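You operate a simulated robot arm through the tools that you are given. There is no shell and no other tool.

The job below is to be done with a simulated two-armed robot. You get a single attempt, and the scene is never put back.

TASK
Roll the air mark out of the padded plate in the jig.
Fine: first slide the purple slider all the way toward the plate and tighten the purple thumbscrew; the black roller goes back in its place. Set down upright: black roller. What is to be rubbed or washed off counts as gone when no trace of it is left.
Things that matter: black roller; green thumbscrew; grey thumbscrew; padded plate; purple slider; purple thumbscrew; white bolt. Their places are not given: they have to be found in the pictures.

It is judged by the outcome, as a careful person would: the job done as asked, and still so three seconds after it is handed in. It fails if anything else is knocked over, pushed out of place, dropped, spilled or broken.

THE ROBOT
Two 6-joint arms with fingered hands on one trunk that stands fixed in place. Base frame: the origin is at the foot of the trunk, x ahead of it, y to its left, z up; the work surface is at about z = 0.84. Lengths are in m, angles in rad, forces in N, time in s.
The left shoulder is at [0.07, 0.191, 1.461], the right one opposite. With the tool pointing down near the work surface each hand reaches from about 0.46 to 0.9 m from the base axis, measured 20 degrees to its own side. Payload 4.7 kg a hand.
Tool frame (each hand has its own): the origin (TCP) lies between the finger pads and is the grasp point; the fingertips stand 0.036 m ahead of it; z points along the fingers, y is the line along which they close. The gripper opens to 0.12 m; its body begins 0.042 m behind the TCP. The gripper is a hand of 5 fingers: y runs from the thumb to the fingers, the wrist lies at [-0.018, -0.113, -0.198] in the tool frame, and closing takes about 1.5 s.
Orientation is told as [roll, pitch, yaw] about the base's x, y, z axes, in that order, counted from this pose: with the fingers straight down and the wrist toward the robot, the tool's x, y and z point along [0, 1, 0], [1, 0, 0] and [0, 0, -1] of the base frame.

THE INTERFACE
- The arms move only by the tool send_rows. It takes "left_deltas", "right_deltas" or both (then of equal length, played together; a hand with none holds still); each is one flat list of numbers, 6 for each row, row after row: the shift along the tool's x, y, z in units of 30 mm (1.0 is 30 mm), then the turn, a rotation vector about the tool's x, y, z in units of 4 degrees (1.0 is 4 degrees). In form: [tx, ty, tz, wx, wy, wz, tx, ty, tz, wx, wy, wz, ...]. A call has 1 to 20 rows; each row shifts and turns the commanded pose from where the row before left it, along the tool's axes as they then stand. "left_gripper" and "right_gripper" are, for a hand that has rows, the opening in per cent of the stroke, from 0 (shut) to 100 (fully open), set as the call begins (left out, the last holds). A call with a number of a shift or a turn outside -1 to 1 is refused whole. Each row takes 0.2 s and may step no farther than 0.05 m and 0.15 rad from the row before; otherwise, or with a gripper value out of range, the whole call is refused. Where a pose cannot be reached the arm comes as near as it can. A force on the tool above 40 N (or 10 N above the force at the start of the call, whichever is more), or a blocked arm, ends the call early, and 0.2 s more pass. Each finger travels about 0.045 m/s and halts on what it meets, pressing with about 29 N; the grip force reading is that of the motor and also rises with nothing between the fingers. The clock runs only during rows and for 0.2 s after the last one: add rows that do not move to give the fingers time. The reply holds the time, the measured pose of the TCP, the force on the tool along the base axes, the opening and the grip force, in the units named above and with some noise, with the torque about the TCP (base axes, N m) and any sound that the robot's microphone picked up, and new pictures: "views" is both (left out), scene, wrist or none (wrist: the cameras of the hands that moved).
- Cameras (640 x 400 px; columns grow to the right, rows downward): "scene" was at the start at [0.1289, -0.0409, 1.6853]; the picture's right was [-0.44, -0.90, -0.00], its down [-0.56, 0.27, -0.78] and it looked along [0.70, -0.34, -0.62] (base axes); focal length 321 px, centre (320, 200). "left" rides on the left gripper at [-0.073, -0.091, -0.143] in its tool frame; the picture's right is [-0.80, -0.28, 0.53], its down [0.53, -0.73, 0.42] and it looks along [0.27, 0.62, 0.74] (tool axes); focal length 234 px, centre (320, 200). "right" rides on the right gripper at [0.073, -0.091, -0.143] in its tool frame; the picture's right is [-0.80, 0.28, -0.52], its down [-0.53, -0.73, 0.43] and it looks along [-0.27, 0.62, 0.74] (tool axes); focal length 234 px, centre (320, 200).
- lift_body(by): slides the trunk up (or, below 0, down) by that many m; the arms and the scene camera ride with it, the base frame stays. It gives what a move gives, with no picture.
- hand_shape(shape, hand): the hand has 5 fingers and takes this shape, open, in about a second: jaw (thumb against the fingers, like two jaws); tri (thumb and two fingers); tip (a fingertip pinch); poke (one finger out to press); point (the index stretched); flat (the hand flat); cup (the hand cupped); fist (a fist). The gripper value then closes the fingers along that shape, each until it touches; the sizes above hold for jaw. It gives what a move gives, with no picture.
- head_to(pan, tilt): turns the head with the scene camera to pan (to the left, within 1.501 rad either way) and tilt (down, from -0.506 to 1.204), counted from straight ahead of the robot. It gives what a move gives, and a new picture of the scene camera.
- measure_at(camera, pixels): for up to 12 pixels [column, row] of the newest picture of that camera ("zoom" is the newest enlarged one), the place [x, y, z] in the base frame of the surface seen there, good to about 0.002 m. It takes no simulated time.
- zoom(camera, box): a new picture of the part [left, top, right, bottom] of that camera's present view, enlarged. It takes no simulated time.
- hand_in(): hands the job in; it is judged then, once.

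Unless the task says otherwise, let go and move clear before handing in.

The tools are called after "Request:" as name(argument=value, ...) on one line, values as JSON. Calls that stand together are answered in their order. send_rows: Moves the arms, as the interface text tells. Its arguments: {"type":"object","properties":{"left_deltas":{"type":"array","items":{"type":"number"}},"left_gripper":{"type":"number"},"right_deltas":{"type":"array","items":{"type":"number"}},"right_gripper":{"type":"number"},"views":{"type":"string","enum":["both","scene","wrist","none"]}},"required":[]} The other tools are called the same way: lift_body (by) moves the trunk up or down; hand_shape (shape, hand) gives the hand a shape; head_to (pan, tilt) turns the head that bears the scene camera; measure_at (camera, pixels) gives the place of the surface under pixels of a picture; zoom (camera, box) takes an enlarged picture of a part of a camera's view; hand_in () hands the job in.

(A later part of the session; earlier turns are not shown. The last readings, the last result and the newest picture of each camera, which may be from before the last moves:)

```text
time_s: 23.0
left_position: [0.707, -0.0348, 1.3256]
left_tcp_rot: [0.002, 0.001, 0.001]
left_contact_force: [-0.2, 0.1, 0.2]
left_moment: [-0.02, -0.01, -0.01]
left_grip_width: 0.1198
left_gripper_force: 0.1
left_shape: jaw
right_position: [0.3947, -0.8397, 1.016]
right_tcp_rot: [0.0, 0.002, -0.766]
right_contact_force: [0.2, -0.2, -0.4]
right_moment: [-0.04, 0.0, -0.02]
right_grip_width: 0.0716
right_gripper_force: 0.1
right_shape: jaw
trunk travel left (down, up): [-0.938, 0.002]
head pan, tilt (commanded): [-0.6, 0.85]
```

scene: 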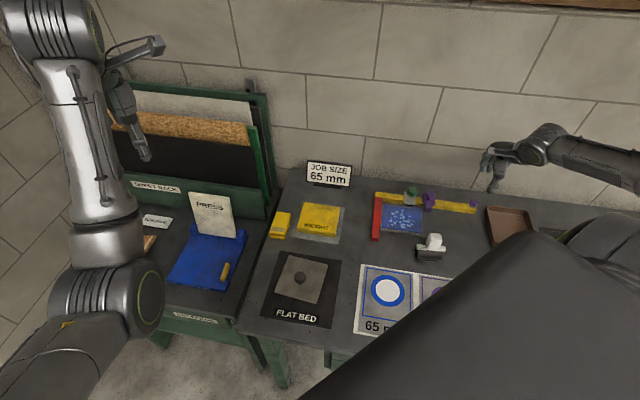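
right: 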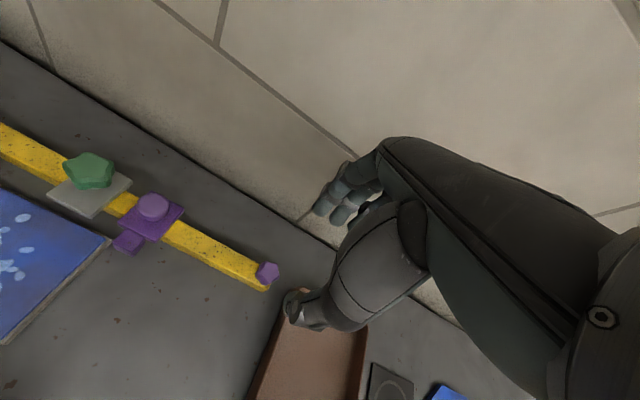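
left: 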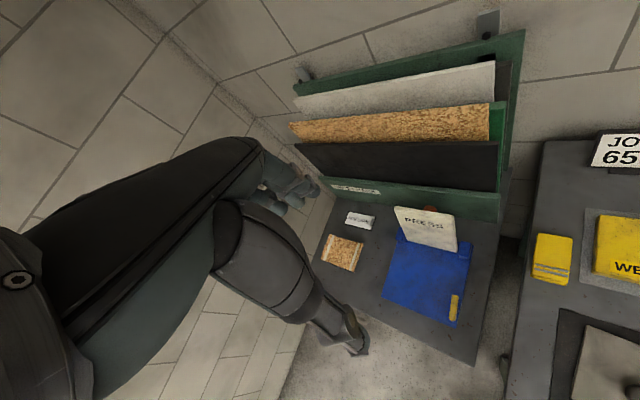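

The thumbscrew is at (268,271). I'll zoom on it and measure its head.

Request:
zoom(camera="right", box=[228, 240, 308, 300])

Request:
measure_at(camera="zoom", pixels=[[320, 210], [330, 240], [300, 240], [360, 240], [330, 270], [340, 220], [310, 290], [300, 320], [360, 210], [380, 240], [280, 250], [330, 195]])

```text
6.67 times, centred on (268, 270) of right
```

zoom: 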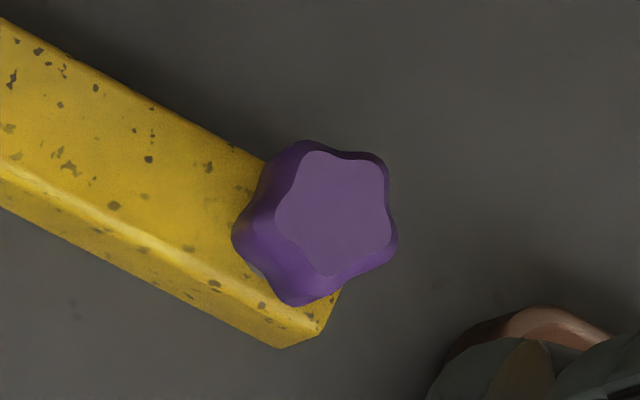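

```text
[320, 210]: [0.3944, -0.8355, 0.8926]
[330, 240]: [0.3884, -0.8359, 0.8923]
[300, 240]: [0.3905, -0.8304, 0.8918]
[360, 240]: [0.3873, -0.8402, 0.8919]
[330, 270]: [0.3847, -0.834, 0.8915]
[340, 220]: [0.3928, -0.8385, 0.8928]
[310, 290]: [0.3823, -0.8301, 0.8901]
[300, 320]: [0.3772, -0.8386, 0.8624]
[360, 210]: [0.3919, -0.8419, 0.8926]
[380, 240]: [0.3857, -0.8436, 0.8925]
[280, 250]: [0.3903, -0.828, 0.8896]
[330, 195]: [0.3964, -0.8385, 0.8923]
```

The star knob's centre is at about (0.3935,-0.8375), top z 0.8925. I'll pre-rotate the hand counter-clockwise by 48° at height so that I have a long clockwise stroke.

Request:
send_rows(right_deltas=[0, 0, 0, 0, 0, -1, 0, 0, 0, 0, 0, -1, 0, 0, 0, 0, 0, -1, 0, 0, 0, 0, 0, -1, 0, 0, 0, 0, 0, -1, 0, 0, 0, 0, 0, -1, 0, 0, 0, 0, 0, -1, 0, 0, 0, 0, 0, -1, 0, 0, 0, 0, 0, -1, 0, 0, 0, 0, 0, -1, 0, 0, 0, 0, 0, -1, 0, 0, 0, 0, 0, -1, 0, 0, 0, 0, 0, 0], views="both")

```text
time_s: 25.8
left_position: [0.7072, -0.0356, 1.3265]
left_tcp_rot: [0.0, 0.0, 0.0]
left_contact_force: [-0.6, 0.5, 0.3]
left_moment: [0.0, 0.0, 0.01]
left_grip_width: 0.1198
left_gripper_force: 0.0
left_shape: jaw
right_position: [0.3929, -0.8414, 1.0175]
right_tcp_rot: [-0.001, 0.0, 0.071]
right_contact_force: [-0.3, -0.2, 0.0]
right_moment: [-0.05, 0.01, -0.01]
right_grip_width: 0.0715
right_gripper_force: 0.1
right_shape: jaw
trunk travel left (down, up): [-0.938, 0.002]
head pan, tilt (commanded): [-0.6, 0.85]
```

scene: 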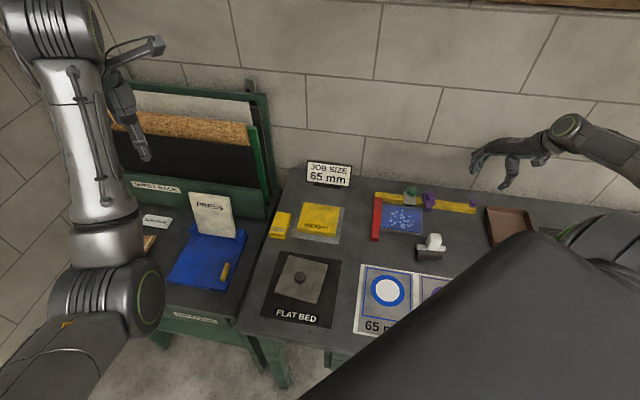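
right: 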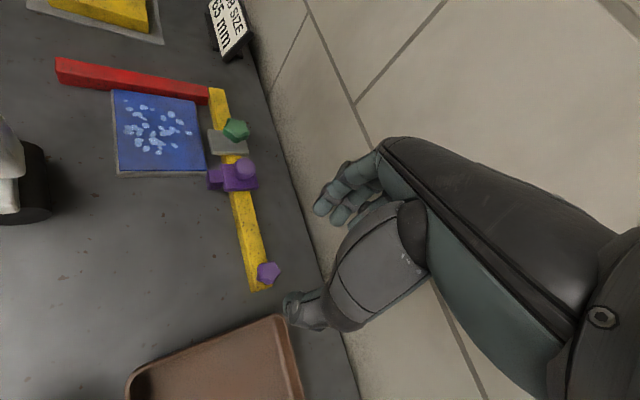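

The hand reached yaw +0.07 cleanly. I'll measure the brown tray's near corner to be sure the thumb clears it when lowered.

Request:
measure_at(camera="right", pixels=[[280, 319], [262, 325], [285, 330], [140, 370], [290, 370], [267, 272], [268, 265], [255, 285]])

```text
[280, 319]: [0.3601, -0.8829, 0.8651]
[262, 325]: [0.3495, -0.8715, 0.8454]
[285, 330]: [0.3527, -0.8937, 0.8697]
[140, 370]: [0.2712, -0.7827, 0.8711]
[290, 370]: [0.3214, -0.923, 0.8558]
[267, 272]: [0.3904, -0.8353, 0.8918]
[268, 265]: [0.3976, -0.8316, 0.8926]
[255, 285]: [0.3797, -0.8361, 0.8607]
```

The tray corner at (0.36,-0.883) is clear of the thumb. I'll descend onto the star knob with a 45% opening to TCP z ≈ 0.908.

Request:
send_rows(right_deltas=[0.1, 0, 0.8, 0, 0, 0, 0, 0, 0.8, 0, 0, 0, 0, 0, 0.8, 0, 0, 0, 0, 0, 0.7, 0, 0, 0, 0, 0, 0.4, 0, 0, 0, 0, 0, 0.15, 0, 0, 0, 0, 0, 0, 0, 0, 0], right_gripper=45, views="both")

```text
time_s: 27.4
left_position: [0.7074, -0.0357, 1.325]
left_tcp_rot: [-0.001, -0.001, -0.001]
left_contact_force: [0.3, -0.4, -0.1]
left_moment: [-0.03, 0.01, 0.01]
left_grip_width: 0.1199
left_gripper_force: 0.0
left_shape: jaw
right_position: [0.3921, -0.8377, 0.9065]
right_tcp_rot: [0.002, 0.002, 0.072]
right_contact_force: [-0.2, -0.2, 0.1]
right_moment: [0.01, 0.01, 0.0]
right_grip_width: 0.0542
right_gripper_force: 0.1
right_shape: jaw
trunk travel left (down, up): [-0.938, 0.002]
head pan, tilt (commanded): [-0.6, 0.85]
```

scene: 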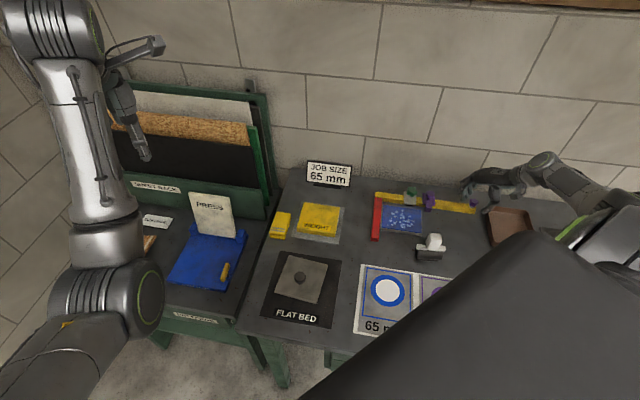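
right: 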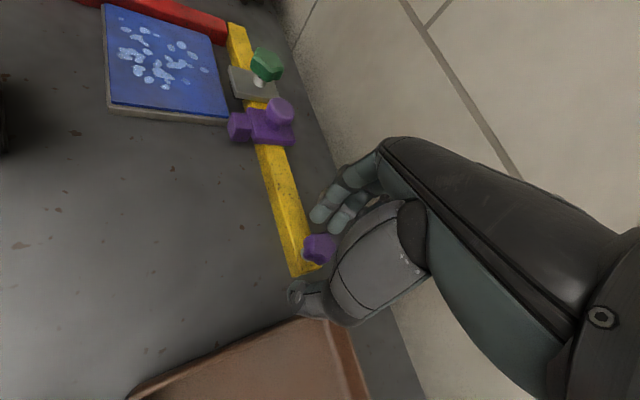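

The star knob at (318,248) lies between thumb and fingers. I'll close on it.

Request:
send_rows(right_deltas=[0, 0, 0, 0, 0, 0, 0, 0, 0, 0, 0, 0, 0, 0, 0, 0, 0, 0, 0, 0, 0, 0, 0, 0, 0, 0, 0, 0, 0, 0, 0, 0, 0, 0, 0, 0], right_gripper=0, views="wrist")

```text
time_s: 28.8
left_position: [0.7059, -0.0354, 1.326]
left_tcp_rot: [-0.001, 0.0, 0.0]
left_contact_force: [0.1, -0.3, -0.2]
left_moment: [0.03, -0.03, 0.02]
left_grip_width: 0.1193
left_gripper_force: 0.1
left_shape: jaw
right_position: [0.3898, -0.8364, 0.9063]
right_tcp_rot: [0.001, 0.002, 0.069]
right_contact_force: [-2.7, 0.1, -2.1]
right_moment: [0.01, 0.03, 0.01]
right_grip_width: 0.0185
right_gripper_force: 29.2
right_shape: jaw
trunk travel left (down, up): [-0.938, 0.002]
head pan, tilt (commanded): [-0.6, 0.85]
```

right: 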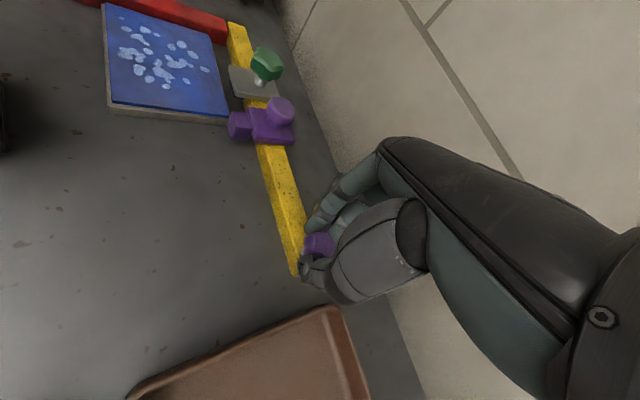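

It is gripped at 0.0185 m. I'll turn clockwise (wz positive) 40° and watch the torque.

Request:
send_rows(right_deltas=[0, 0, 0, 0, 0, 0.8, 0, 0, 0, 0, 0, 0.8, 0, 0, 0, 0, 0, 0.8, 0, 0, 0, 0, 0, 0.8, 0, 0, 0, 0, 0, 0.8, 0, 0, 0, 0, 0, 0.8, 0, 0, 0, 0, 0, 0.8, 0, 0, 0, 0, 0, 0.8, 0, 0, 0, 0, 0, 0.8, 0, 0, 0, 0, 0, 0.8, 0, 0, 0, 0, 0, 0], views="wrist")

```text
time_s: 31.2
left_position: [0.7075, -0.0352, 1.325]
left_tcp_rot: [0.001, -0.001, 0.0]
left_contact_force: [0.0, -0.9, 0.2]
left_moment: [0.01, 0.02, 0.0]
left_grip_width: 0.1195
left_gripper_force: 0.0
left_shape: jaw
right_position: [0.3914, -0.8358, 0.905]
right_tcp_rot: [0.002, 0.003, -0.489]
right_contact_force: [-4.7, 7.8, -6.1]
right_moment: [0.25, 0.18, 0.01]
right_grip_width: 0.0181
right_gripper_force: 28.6
right_shape: jaw
trunk travel left (down, up): [-0.938, 0.002]
head pan, tilt (commanded): [-0.6, 0.85]
```

right: 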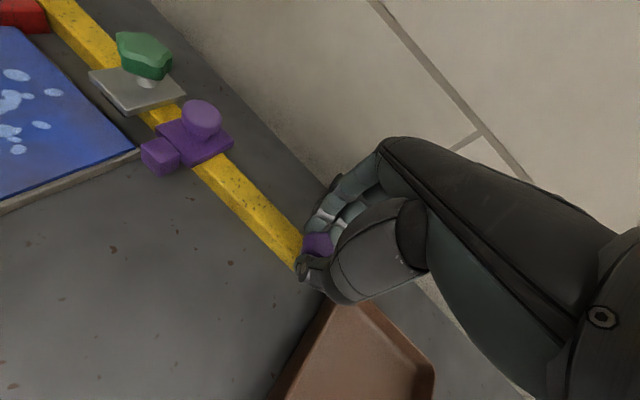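

Turning goes easily with near-zero torque so far. I'll continue another 48° clockwise.

Request:
send_rows(right_deltas=[0.02, -0.05, 0.02, 0, 0, 0.8, 0, 0, 0, 0, 0, 0.8, 0, 0, 0, 0, 0, 0.8, 0, 0, 0, 0, 0, 0.8, 0, 0, 0, 0, 0, 0.8, 0, 0, 0, 0, 0, 0.8, 0, 0, 0, 0, 0, 0.8, 0, 0, 0, 0, 0, 0.8, 0, 0, 0, 0, 0, 0.8, 0, 0, 0, 0, 0, 0.8, 0, 0, 0, 0, 0, 0.8, 0, 0, 0, 0, 0, 0.8, 0, 0, 0, 0, 0, 0], views="both")

```text
time_s: 34.0
left_position: [0.7085, -0.0337, 1.3254]
left_tcp_rot: [0.0, 0.002, 0.0]
left_contact_force: [-0.9, 0.2, 0.8]
left_moment: [0.02, 0.0, 0.02]
left_grip_width: 0.1198
left_gripper_force: 0.0
left_shape: jaw
right_position: [0.3929, -0.8357, 0.9069]
right_tcp_rot: [-0.001, -0.001, -1.157]
right_contact_force: [7.1, 6.4, -1.2]
right_moment: [0.1, -0.21, 0.06]
right_grip_width: 0.0179
right_gripper_force: 29.0
right_shape: jaw
trunk travel left (down, up): [-0.938, 0.002]
head pan, tilt (commanded): [-0.6, 0.85]
```

scene: 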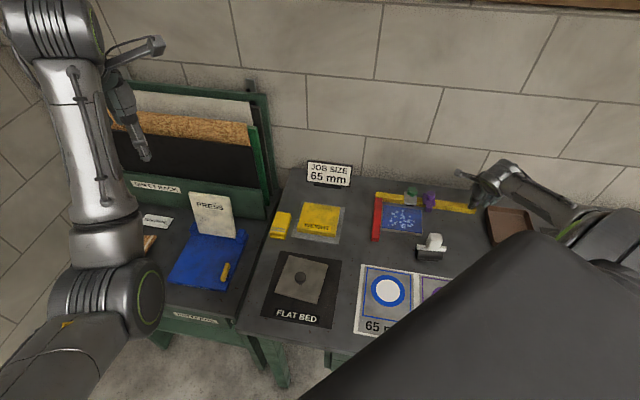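
right: 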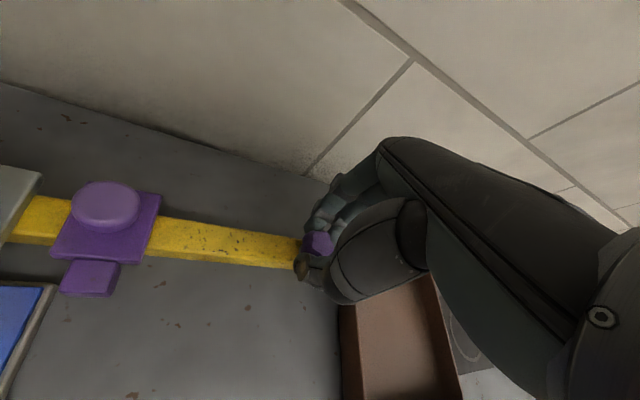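

About 70° turned, torque still small (0.06). I'll take 12° more, then open a little and lift to inspect the screw's height and orientation.

Request:
send_rows(right_deltas=[0, 0, 0, 0, 0, 0.75, 0, 0, 0, 0, 0, 0.75, 0, 0, 0, 0, 0, 0.75, 0, 0, 0, 0, 0, 0.75, 0, 0, 0, 0, 0, 0], views="none")

Request:
send_rows(right_deltas=[0, 0, 0, 0, 0, 0, 0, 0, 0, 0, 0, 0, 0, 0, 0, 0, 0, 0, 0, 0, 0, 0, 0, 0], right_gripper=38, views="wrist")

Request:
send_rows(right_deltas=[0, 0, -0.8, 0, 0, 0, 0, 0, -1, 0, 0, 0, 0, 0, -1, 0, 0, 0, 0, 0, -0.85, 0, 0, 0, 0, 0, 0, 0, 0, -1, 0, 0, 0, 0, 0, -1, 0, 0, 0, 0, 0, -1, 0, 0, 0, 0, 0, -1, 0, 0, 0, 0, 0, -1, 0, 0, 0, 0, 0, -1, 0, 0, 0, 0, 0, -1, 0, 0, 0, 0, 0, -1, 0, 0, 0, 0, 0, -0.5, 0, 0, 0, 0, 0, 0], right_gripper=45, views="wrist")

```text
time_s: 35.2
left_position: [0.709, -0.0338, 1.3256]
left_tcp_rot: [0.0, 0.001, -0.001]
left_contact_force: [-0.7, 0.0, -0.8]
left_moment: [-0.01, 0.01, 0.01]
left_grip_width: 0.1197
left_gripper_force: 0.2
left_shape: jaw
right_position: [0.3942, -0.8352, 0.9051]
right_tcp_rot: [-0.002, 0.002, -1.368]
right_contact_force: [12.0, 7.1, -3.6]
right_moment: [0.12, -0.36, 0.1]
right_grip_width: 0.0175
right_gripper_force: 29.0
right_shape: jaw
trunk travel left (down, up): [-0.938, 0.002]
head pan, tilt (commanded): [-0.6, 0.85]
```

```text
time_s: 36.2
left_position: [0.7072, -0.0351, 1.3262]
left_tcp_rot: [-0.001, 0.0, 0.001]
left_contact_force: [0.2, 0.3, 0.1]
left_moment: [0.04, 0.01, 0.04]
left_grip_width: 0.1194
left_gripper_force: 0.1
left_shape: jaw
right_position: [0.3909, -0.8364, 0.9072]
right_tcp_rot: [-0.001, 0.0, -1.368]
right_contact_force: [0.1, -1.6, -0.3]
right_moment: [0.0, -0.03, -0.02]
right_grip_width: 0.0451
right_gripper_force: 0.0
right_shape: jaw
trunk travel left (down, up): [-0.938, 0.002]
head pan, tilt (commanded): [-0.6, 0.85]
```

right: 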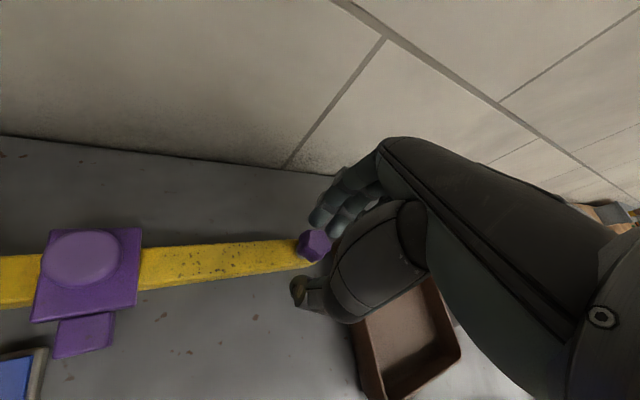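

```text
time_s: 39.2
left_position: [0.7081, -0.0356, 1.3261]
left_tcp_rot: [-0.001, 0.0, 0.0]
left_contact_force: [0.0, -0.1, -0.3]
left_moment: [0.0, -0.01, 0.01]
left_grip_width: 0.1196
left_gripper_force: 0.0
left_shape: jaw
right_position: [0.3914, -0.8376, 1.015]
right_tcp_rot: [0.001, 0.003, -0.774]
right_contact_force: [0.6, -0.8, 1.0]
right_moment: [0.02, -0.01, 0.04]
right_grip_width: 0.0536
right_gripper_force: 0.0
right_shape: jaw
trunk travel left (down, up): [-0.938, 0.002]
head pan, tilt (commanded): [-0.6, 0.85]
```

right: 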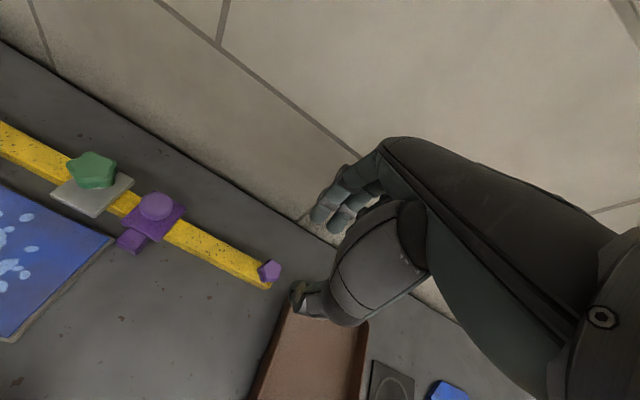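

The hand is back at the earlier viewing pose. I'll zoom on the star knob and compare its height and lobes with before.

Request:
zoom(camera="right", box=[228, 240, 308, 300])

Request:
measure_at(camera="zoom", pixels=[[340, 215], [330, 240], [350, 240], [360, 220], [345, 200], [320, 220], [330, 270], [300, 320]])

```text
6.67 times, centred on (268, 270) of right
```

zoom: 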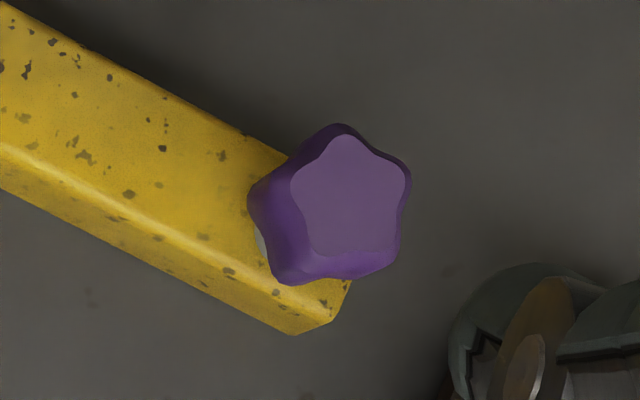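

```text
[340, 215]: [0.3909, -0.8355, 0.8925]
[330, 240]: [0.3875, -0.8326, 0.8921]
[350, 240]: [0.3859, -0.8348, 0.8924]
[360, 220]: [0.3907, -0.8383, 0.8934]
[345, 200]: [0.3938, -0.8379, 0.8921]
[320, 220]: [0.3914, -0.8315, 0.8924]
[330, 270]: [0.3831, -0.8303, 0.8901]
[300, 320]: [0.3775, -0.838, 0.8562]
```

The lobes have shifted clockwise, so the screw turned; its height stays at 0.8925 and it isn't yet tight. I'll rotate back to yaw 0.07 and re-grip for another stroke.

Request:
send_rows(right_deltas=[0, 0, 0, 0, 0, -1, 0, 0, 0, 0, 0, -1, 0, 0, 0, 0, 0, -1, 0, 0, 0, 0, 0, -1, 0, 0, 0, 0, 0, -1, 0, 0, 0, 0, 0, -1, 0, 0, 0, 0, 0, -1, 0, 0, 0, 0, 0, -1, 0, 0, 0, 0, 0, -1, 0, 0, 0, 0, 0, -1, 0, 0, 0, 0, 0, -1, 0, 0, 0, 0, 0, -1, 0, 0, 0.8, 0, 0, 0, 0, 0, 0.8, 0, 0, 0, 0, 0, 0.8, 0, 0, 0, 0, 0, 0.7, 0, 0, 0, 0, 0, 0.4, 0, 0, 0, 0, 0, 0.1, 0, 0, 0, 0, 0, 0, 0, 0, 0], right_gripper=45, views="wrist")

Request:
send_rows(right_deltas=[0, 0, 0, 0, 0, 0, 0, 0, 0, 0, 0, 0, 0, 0, 0, 0, 0, 0, 0, 0, 0, 0, 0, 0, 0, 0, 0, 0, 0, 0, 0, 0, 0, 0, 0, 0], right_gripper=0, views="wrist")

```text
time_s: 43.2
left_position: [0.7081, -0.035, 1.3266]
left_tcp_rot: [0.0, 0.001, -0.001]
left_contact_force: [0.4, 0.1, -0.4]
left_moment: [-0.01, -0.01, 0.02]
left_grip_width: 0.1195
left_gripper_force: 0.0
left_shape: jaw
right_position: [0.3921, -0.8374, 0.9057]
right_tcp_rot: [0.001, 0.001, 0.066]
right_contact_force: [-0.6, 0.0, -0.7]
right_moment: [0.02, -0.01, 0.03]
right_grip_width: 0.0536
right_gripper_force: 0.0
right_shape: jaw
trunk travel left (down, up): [-0.938, 0.002]
head pan, tilt (commanded): [-0.6, 0.85]
```

right: 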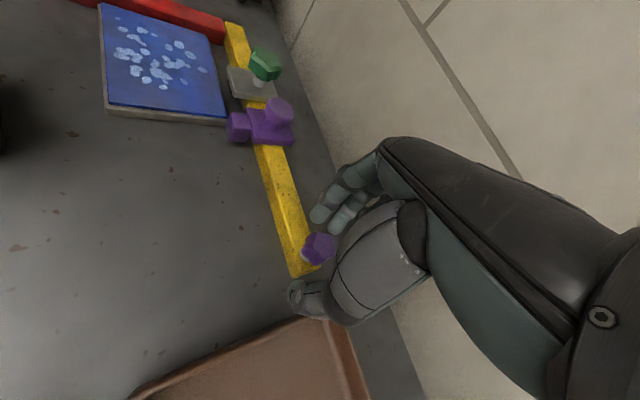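

```text
time_s: 44.6
left_position: [0.7062, -0.0363, 1.3256]
left_tcp_rot: [0.0, 0.001, 0.0]
left_contact_force: [0.9, -0.9, -0.4]
left_moment: [-0.02, -0.01, -0.01]
left_grip_width: 0.1197
left_gripper_force: 0.0
left_shape: jaw
right_position: [0.3907, -0.8369, 0.9061]
right_tcp_rot: [0.002, 0.002, 0.063]
right_contact_force: [-2.6, 0.8, -1.3]
right_moment: [0.04, 0.04, -0.05]
right_grip_width: 0.0187
right_gripper_force: 28.8
right_shape: jaw
trunk travel left (down, up): [-0.938, 0.002]
head pan, tilt (commanded): [-0.6, 0.85]
```

right: 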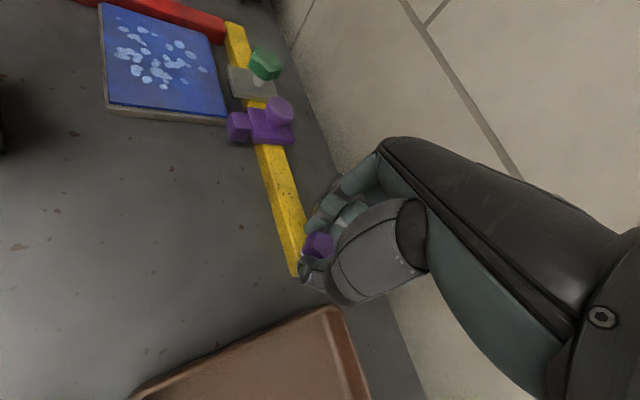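

Gripped again. Second stroke clockwise, in two halves to watch the torque.

Request:
send_rows(right_deltas=[0, 0, 0, 0, 0, 0.9, 0, 0, 0, 0, 0, 0.9, 0, 0, 0, 0, 0, 0.9, 0, 0, 0, 0, 0, 0.9, 0, 0, 0, 0, 0, 0.9, 0, 0, 0, 0, 0, 0.9, 0, 0, 0, 0, 0, 0.9, 0, 0, 0, 0, 0, 0.9, 0, 0, 0, 0, 0, 0.9, 0, 0, 0, 0, 0, 0.9, 0, 0, 0, 0, 0, 0], views="none")

Request:
send_rows(right_deltas=[0, 0, 0, 0, 0, 0.9, 0, 0, 0, 0, 0, 0.9, 0, 0, 0, 0, 0, 0.9, 0, 0, 0, 0, 0, 0.9, 0, 0, 0, 0, 0, 0.9, 0, 0, 0, 0, 0, 0.9, 0, 0, 0, 0, 0, 0.9, 0, 0, 0, 0, 0, 0.9, 0, 0, 0, 0, 0, 0.9, 0, 0, 0, 0, 0, 0.9, 0, 0, 0, 0, 0, 0.9, 0, 0, 0, 0, 0, 0], views="wrist")

```text
time_s: 47.0
left_position: [0.7094, -0.0356, 1.3254]
left_tcp_rot: [0.0, 0.002, 0.001]
left_contact_force: [0.0, 0.1, 0.0]
left_moment: [0.01, -0.05, 0.01]
left_grip_width: 0.1195
left_gripper_force: 0.0
left_shape: jaw
right_position: [0.3917, -0.8356, 0.9058]
right_tcp_rot: [0.002, 0.003, -0.566]
right_contact_force: [0.5, 9.0, -11.1]
right_moment: [0.24, -0.1, 0.16]
right_grip_width: 0.0183
right_gripper_force: 29.2
right_shape: jaw
trunk travel left (down, up): [-0.938, 0.002]
head pan, tilt (commanded): [-0.6, 0.85]
```

```text
time_s: 49.6
left_position: [0.7128, -0.035, 1.324]
left_tcp_rot: [-0.001, 0.003, 0.0]
left_contact_force: [-0.1, -0.3, 1.1]
left_moment: [-0.01, 0.02, -0.01]
left_grip_width: 0.1195
left_gripper_force: 0.0
left_shape: jaw
right_position: [0.3972, -0.8336, 0.9064]
right_tcp_rot: [0.001, 0.002, -1.253]
right_contact_force: [25.9, 19.7, -15.2]
right_moment: [0.44, -0.8, 0.56]
right_grip_width: 0.0161
right_gripper_force: 29.0
right_shape: jaw
trunk travel left (down, up): [-0.938, 0.002]
head pan, tilt (commanded): [-0.6, 0.85]
```

right: 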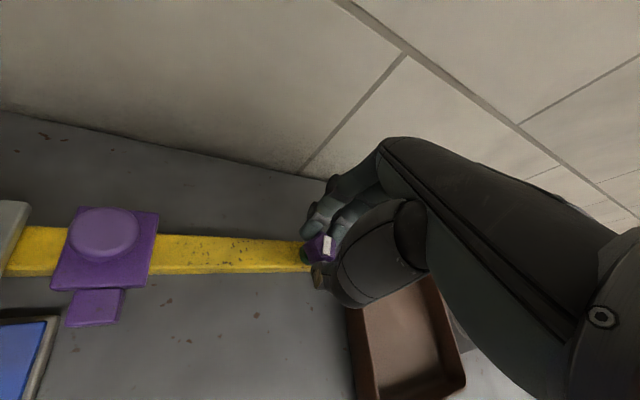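

Torque is now 0.56 N·m against the turn – the screw is stopping. I'll zoom to see the knob in the grip.

Request:
zoom(camera="right", box=[270, 190, 370, 290])

```text
4.00 times, centred on (320, 240) of right
```

zoom: 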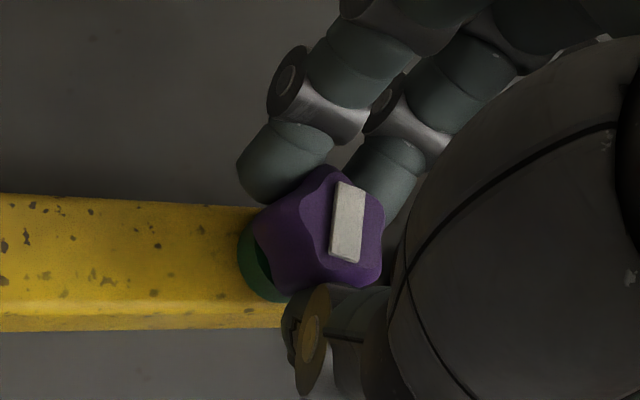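

A green collar and a white mark now show at the screw (zoom (260,265) and (347,220)), which fits it being tight. I'll open the hand, lift and inspect.

Request:
send_rows(right_deltas=[0, 0, 0, 0, 0, 0, 0, 0, 0, 0, 0, 0, 0, 0, 0, 0, 0, 0, 0, 0, 0, 0, 0, 0], right_gripper=40, views="wrist")

Request:
send_rows(right_deltas=[0, 0, -0.8, 0, 0, 0, 0, 0, -1, 0, 0, 0, 0, 0, -1, 0, 0, 0, 0, 0, -0.85, 0, 0, 0, 0, 0, 0, 0, 0, -1, 0, 0, 0, 0, 0, -1, 0, 0, 0, 0, 0, -1, 0, 0, 0, 0, 0, -1, 0, 0, 0, 0, 0, -1, 0, 0, 0, 0, 0, -1, 0, 0, 0, 0, 0, -1, 0, 0, 0, 0, 0, 0], right_gripper=45, views="both")

Request:
zoom(camera="right", box=[220, 240, 320, 310])

```text
time_s: 50.6
left_position: [0.7069, -0.0343, 1.3267]
left_tcp_rot: [-0.001, -0.001, 0.001]
left_contact_force: [0.3, -0.9, 0.2]
left_moment: [0.0, 0.0, 0.01]
left_grip_width: 0.1198
left_gripper_force: 0.0
left_shape: jaw
right_position: [0.3908, -0.8367, 0.9076]
right_tcp_rot: [-0.001, 0.0, -1.257]
right_contact_force: [-0.1, -0.5, 0.1]
right_moment: [-0.02, -0.01, -0.01]
right_grip_width: 0.0476
right_gripper_force: 0.1
right_shape: jaw
trunk travel left (down, up): [-0.938, 0.002]
head pan, tilt (commanded): [-0.6, 0.85]
```

right: 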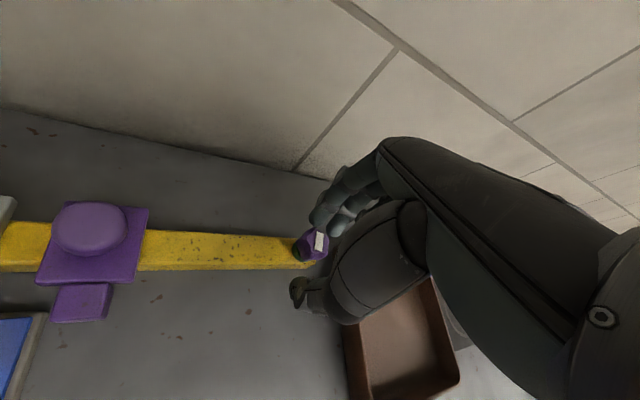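

```text
time_s: 53.2
left_position: [0.707, -0.0342, 1.3268]
left_tcp_rot: [0.001, 0.0, 0.0]
left_contact_force: [-0.5, -0.1, 0.1]
left_moment: [0.03, -0.02, 0.03]
left_grip_width: 0.1195
left_gripper_force: 0.0
left_shape: jaw
right_position: [0.3908, -0.8349, 1.0175]
right_tcp_rot: [0.001, 0.005, -0.766]
right_contact_force: [0.2, 0.1, -1.0]
right_moment: [0.0, 0.01, -0.03]
right_grip_width: 0.0537
right_gripper_force: 0.1
right_shape: jaw
trunk travel left (down, up): [-0.938, 0.002]
head pan, tilt (commanded): [-0.6, 0.85]
```

scene: 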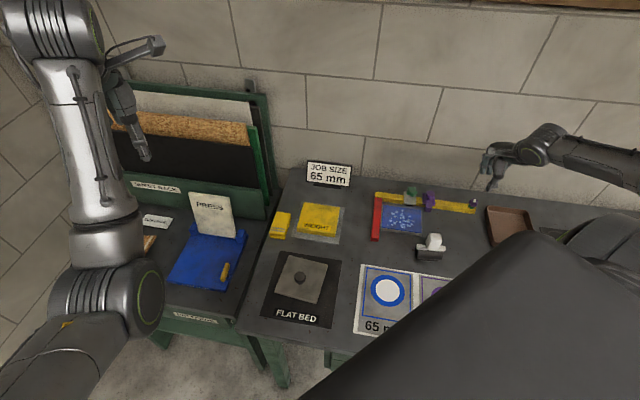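
right: 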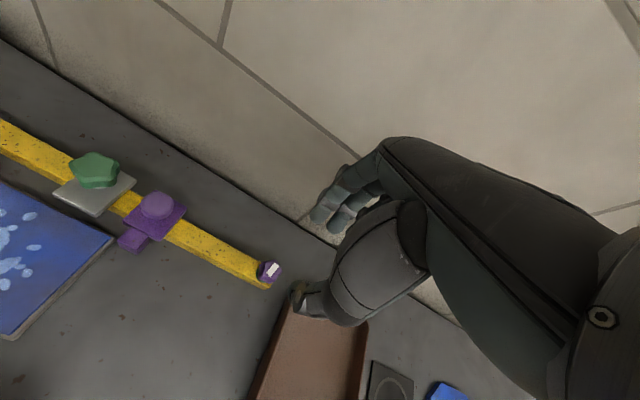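

```text
5.71 times, centred on (270, 275) of right
```

zoom: 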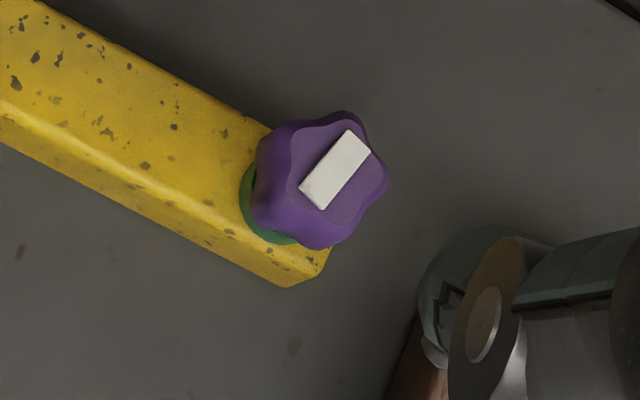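

The purple thumbscrew is tight: green ring and white mark show at zoom (265,210)/(335,170). Next I'll move above the roller at z ≈ 1.04 for a closer look.

Request:
send_rows(right_deltas=[0, 0, -0.8, 0, 0, 0, 0.61, -0.816, 0, 0, 0, 0, 0.61, -0.816, 0, 0, 0, 0, 0.61, -0.816, 0, 0, 0, 0, 0.61, -0.816, 0, 0, 0, 0, 0.61, -0.816, 0, 0, 0, 0, 0.61, -0.816, 0, 0, 0, 0, 0.61, -0.816, 0, 0, 0, 0, 0.61, -0.816, 0, 0, 0, 0, 0, 0, 0, 0, 0, 0], right_gripper=70, views="both")

```text
time_s: 55.4
left_position: [0.7071, -0.0347, 1.3259]
left_tcp_rot: [0.0, 0.0, 0.0]
left_contact_force: [0.2, -0.1, 0.5]
left_moment: [-0.01, -0.03, 0.0]
left_grip_width: 0.1196
left_gripper_force: 0.0
left_shape: jaw
right_position: [0.3512, -0.5955, 1.0409]
right_tcp_rot: [0.0, 0.001, -0.768]
right_contact_force: [0.4, -0.1, 0.7]
right_moment: [0.02, 0.0, 0.03]
right_grip_width: 0.0838
right_gripper_force: 0.0
right_shape: jaw
trunk travel left (down, up): [-0.938, 0.002]
head pan, tilt (commanded): [-0.6, 0.85]
```

scene: 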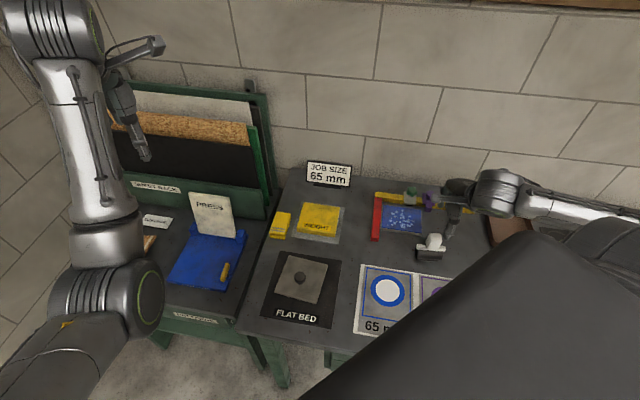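
right: 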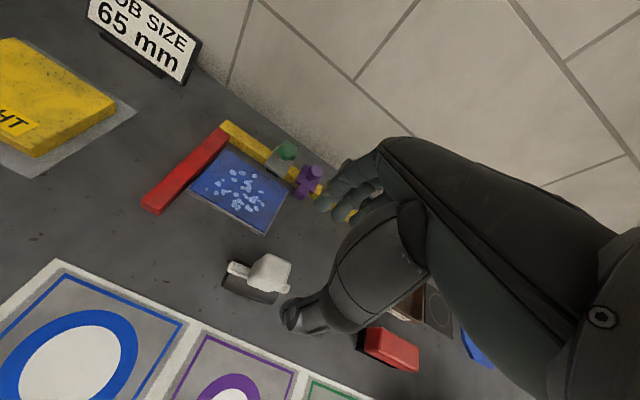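

Request:
zoom(camera="right", box=[210, 235, 310, 315])

Request:
measure_at(camera="zoom", pixels=[[370, 130], [330, 145], [430, 160], [490, 135], [380, 110], [460, 150], [280, 200], [400, 220], [100, 175], [220, 210], [480, 270], [120, 240]])

```text
5.00 times, centred on (260, 275) of right
```

zoom: 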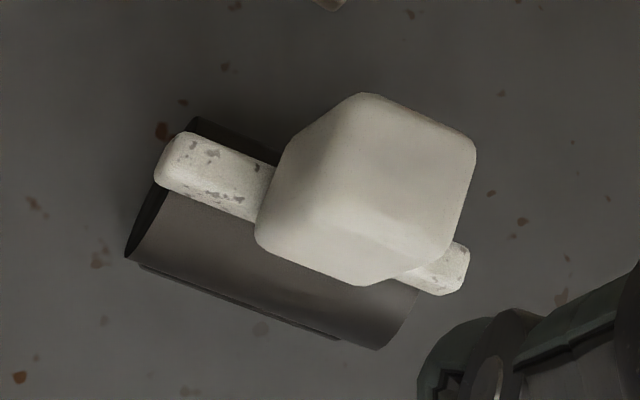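

```text
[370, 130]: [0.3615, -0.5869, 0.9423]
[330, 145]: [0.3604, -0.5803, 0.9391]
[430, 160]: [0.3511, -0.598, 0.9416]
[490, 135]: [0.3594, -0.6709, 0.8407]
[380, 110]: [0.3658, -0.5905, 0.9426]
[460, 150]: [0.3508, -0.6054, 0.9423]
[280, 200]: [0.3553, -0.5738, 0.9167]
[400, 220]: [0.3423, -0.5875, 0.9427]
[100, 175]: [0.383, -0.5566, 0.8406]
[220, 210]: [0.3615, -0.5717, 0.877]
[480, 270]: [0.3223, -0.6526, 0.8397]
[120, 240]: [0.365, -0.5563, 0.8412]
```

I'll measure the handle's top corners and the bar ends for the axle direction.

Request:
measure_at(camera="zoom", pixels=[[370, 105], [465, 148], [432, 232], [335, 200], [395, 170], [185, 140], [165, 180], [455, 290], [465, 250], [260, 165], [240, 215], [140, 262]])

Request:
measure_at(camera="zoom", pixels=[[140, 258], [375, 345], [330, 335], [230, 300], [195, 122], [300, 250], [160, 220], [400, 300], [150, 268], [300, 325], [128, 255], [420, 285]])

```text
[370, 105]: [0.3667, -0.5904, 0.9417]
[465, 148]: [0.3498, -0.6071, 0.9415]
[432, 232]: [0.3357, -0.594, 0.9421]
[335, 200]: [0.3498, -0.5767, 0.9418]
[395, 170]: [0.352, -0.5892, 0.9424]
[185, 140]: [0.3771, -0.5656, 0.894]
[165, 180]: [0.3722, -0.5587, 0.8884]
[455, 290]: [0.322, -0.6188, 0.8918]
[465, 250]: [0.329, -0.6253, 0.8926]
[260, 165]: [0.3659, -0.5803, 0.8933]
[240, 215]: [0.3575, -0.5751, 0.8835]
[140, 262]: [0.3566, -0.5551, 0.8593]
```

```text
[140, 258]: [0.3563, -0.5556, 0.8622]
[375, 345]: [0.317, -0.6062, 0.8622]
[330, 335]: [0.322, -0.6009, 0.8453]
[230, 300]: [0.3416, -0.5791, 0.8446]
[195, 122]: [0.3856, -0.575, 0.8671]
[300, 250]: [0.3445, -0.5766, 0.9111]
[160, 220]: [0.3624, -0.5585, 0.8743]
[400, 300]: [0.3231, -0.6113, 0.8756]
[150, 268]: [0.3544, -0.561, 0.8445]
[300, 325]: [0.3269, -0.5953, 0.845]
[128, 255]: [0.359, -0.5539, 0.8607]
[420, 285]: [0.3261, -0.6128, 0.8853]
```

The handle centre is (0.3505,-0.592), axle at 51°, and there's a low strip at z 0.845 beside the roller – likely its cradle. I'll align the yaw to -0.68 and descend around the handle to z ≈ 0.928.

Request:
send_rows(right_deltas=[0, 0, 0, 0, 0, -0.62, 0, 0, 0, 0, 0, -0.62, 0.077, -0.09, 0.6, 0, 0, 0, 0, 0, 0.8, 0, 0, 0, 0, 0, 0.8, 0, 0, 0, 0, 0, 0.7, 0, 0, 0, 0, 0, 0.5, 0, 0, 0, 0, 0, 0.35, 0, 0, 0, 0, 0, 0, 0, 0, 0], views="both")

Request:
zoom(camera="right", box=[240, 170, 400, 310])

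```text
time_s: 57.4
left_position: [0.7077, -0.0354, 1.3257]
left_tcp_rot: [0.002, 0.0, 0.0]
left_contact_force: [0.2, 0.5, 0.2]
left_moment: [0.01, -0.01, 0.0]
left_grip_width: 0.1195
left_gripper_force: 0.0
left_shape: jaw
right_position: [0.352, -0.5915, 0.9294]
right_tcp_rot: [0.001, 0.003, -0.68]
right_contact_force: [-0.1, 0.2, 0.0]
right_moment: [0.04, 0.04, 0.0]
right_grip_width: 0.0838
right_gripper_force: 0.0
right_shape: jaw
trunk travel left (down, up): [-0.938, 0.002]
head pan, tilt (commanded): [-0.6, 0.85]
```

scene: 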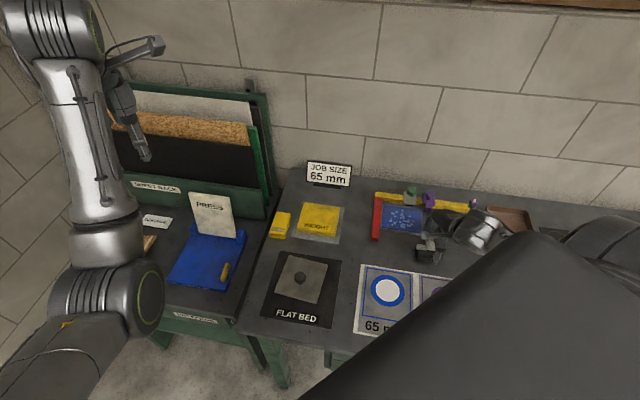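
right: 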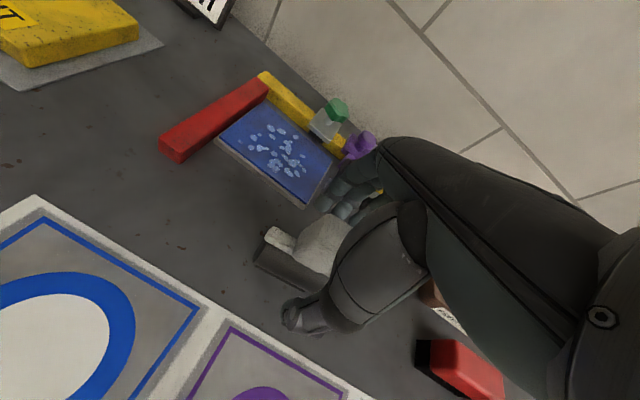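

```text
2.86 times, centred on (320, 240) of right
```

zoom: 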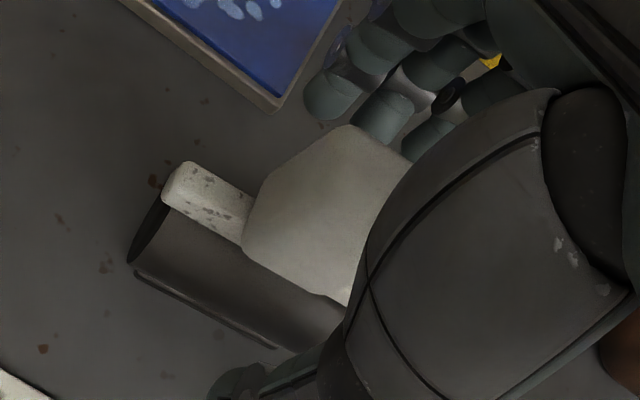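

The handle sits between thumb and fingers, no contact force. I'll close the hand.

Request:
send_rows(right_deltas=[0, 0, 0, 0, 0, 0, 0, 0, 0, 0, 0, 0, 0, 0, 0, 0, 0, 0, 0, 0, 0, 0, 0, 0, 0, 0, 0, 0, 0, 0, 0, 0, 0, 0, 0, 0, 0, 0, 0, 0, 0, 0], right_gripper=0, views="wrist")

Request:
zoom(camera="right", box=[240, 170, 400, 310])

```text
time_s: 59.0
left_position: [0.7074, -0.0345, 1.326]
left_tcp_rot: [0.0, 0.0, -0.001]
left_contact_force: [-0.1, -0.3, -0.2]
left_moment: [0.02, 0.02, -0.01]
left_grip_width: 0.1197
left_gripper_force: 0.0
left_shape: jaw
right_position: [0.3514, -0.5912, 0.9284]
right_tcp_rot: [0.0, 0.002, -0.681]
right_contact_force: [0.2, -0.2, 1.0]
right_moment: [0.02, -0.02, 0.0]
right_grip_width: 0.0255
right_gripper_force: 29.1
right_shape: jaw
trunk travel left (down, up): [-0.938, 0.002]
head pan, tilt (commanded): [-0.6, 0.85]
```

right: 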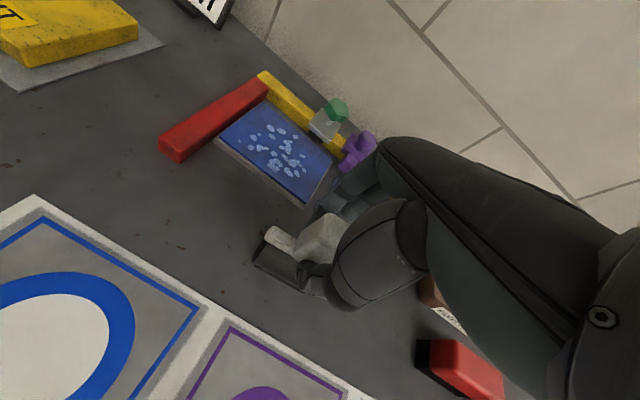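

```text
2.86 times, centred on (320, 240) of right
```

zoom: 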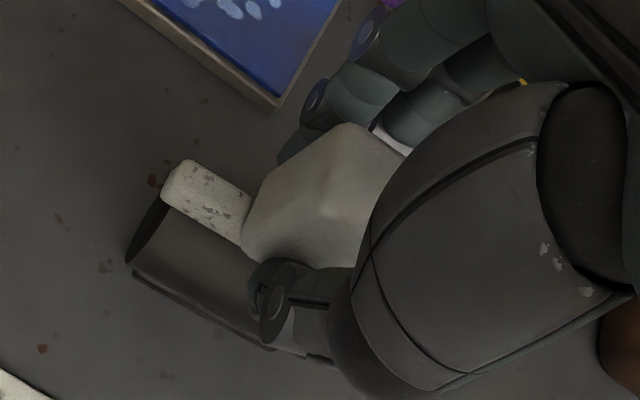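

Gripped at 0.0255 m, TCP reference (0.3516,-0.5913,0.9288), yaw -0.68. I'll lift straight up 75 mm and look.

Request:
send_rows(right_deltas=[0, 0, -0.2, 0, 0, 0, 0, 0, -0.4, 0, 0, 0, 0, 0, -0.6, 0, 0, 0, 0, 0, -0.7, 0, 0, 0, 0, 0, -0.6, 0, 0, 0, 0, 0, 0, 0, 0, 0], views="both")

Request:
zoom(camera="scene", box=[380, 190, 500, 280])

Request:
zoom(camera="right", box=[220, 190, 380, 330])

```text
time_s: 60.4
left_position: [0.7067, -0.0353, 1.3262]
left_tcp_rot: [0.001, -0.001, -0.001]
left_contact_force: [-0.1, 0.5, 0.2]
left_moment: [-0.01, -0.03, -0.01]
left_grip_width: 0.1198
left_gripper_force: 0.2
left_shape: jaw
right_position: [0.352, -0.5898, 1.0036]
right_tcp_rot: [0.001, 0.001, -0.68]
right_contact_force: [-0.2, 0.3, -1.5]
right_moment: [0.01, -0.01, 0.0]
right_grip_width: 0.0257
right_gripper_force: 28.6
right_shape: jaw
trunk travel left (down, up): [-0.938, 0.002]
head pan, tilt (commanded): [-0.6, 0.85]
```

scene: 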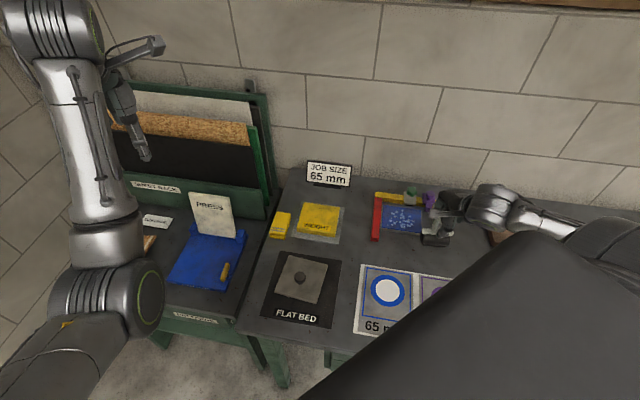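
right: 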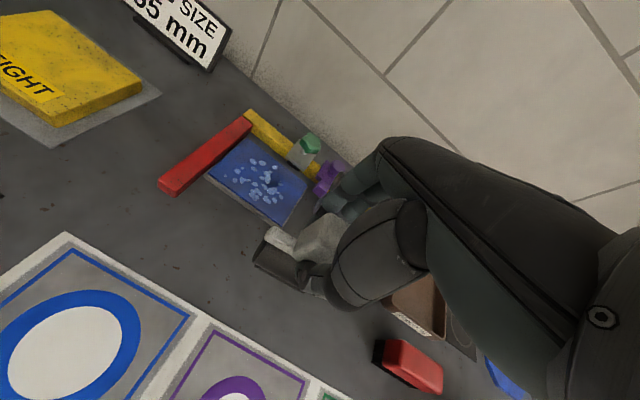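

```text
4.44 times, centred on (440, 235) of scene
```

zoom: 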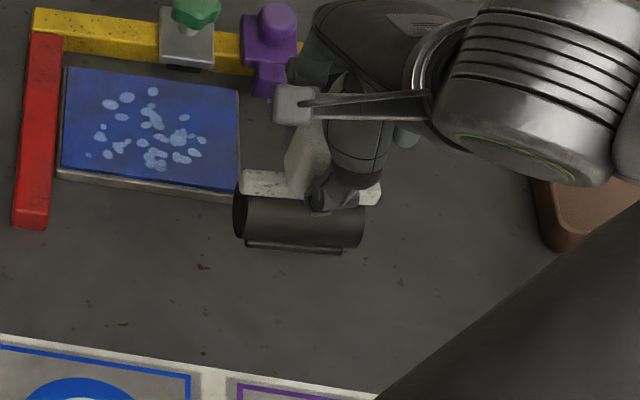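

```text
2.86 times, centred on (300, 260) of right
```

zoom: 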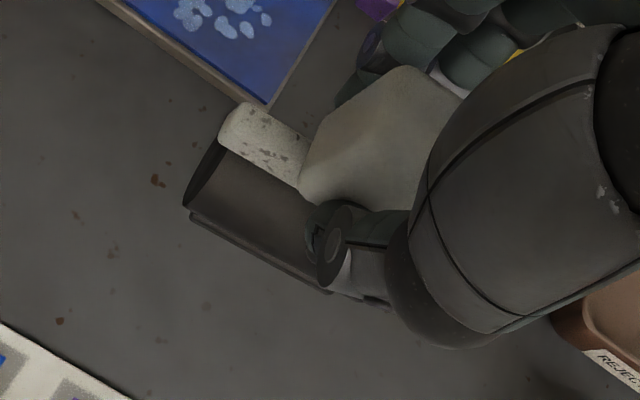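

The low strips lifted along with it – they are the roller's own runners, so its place is just its spot on the bench. I'll measure the extent of the marks on the plate.

Request:
zoom(camera="scene", box=[376, 194, 440, 234])

```text
10.00 times, centred on (408, 214) of scene
```

zoom: 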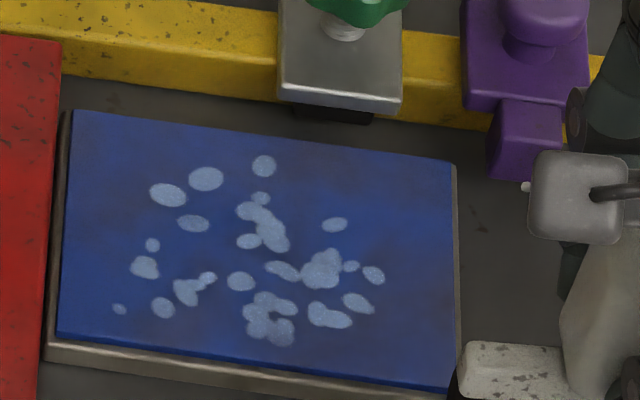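

Request:
measure_at(camera="zoom", pixels=[[75, 113], [450, 165], [62, 330], [445, 380], [264, 158], [112, 308], [382, 275], [280, 345], [152, 195], [350, 322], [370, 95], [285, 95]])

```text
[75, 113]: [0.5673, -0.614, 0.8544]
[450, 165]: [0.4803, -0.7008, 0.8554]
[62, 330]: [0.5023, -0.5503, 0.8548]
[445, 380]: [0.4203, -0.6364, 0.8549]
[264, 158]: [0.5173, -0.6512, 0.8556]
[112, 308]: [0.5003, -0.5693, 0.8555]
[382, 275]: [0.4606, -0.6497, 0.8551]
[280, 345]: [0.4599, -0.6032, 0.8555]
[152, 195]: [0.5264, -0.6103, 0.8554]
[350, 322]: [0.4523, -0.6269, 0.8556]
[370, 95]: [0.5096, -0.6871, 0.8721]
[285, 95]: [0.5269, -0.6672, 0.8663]
```

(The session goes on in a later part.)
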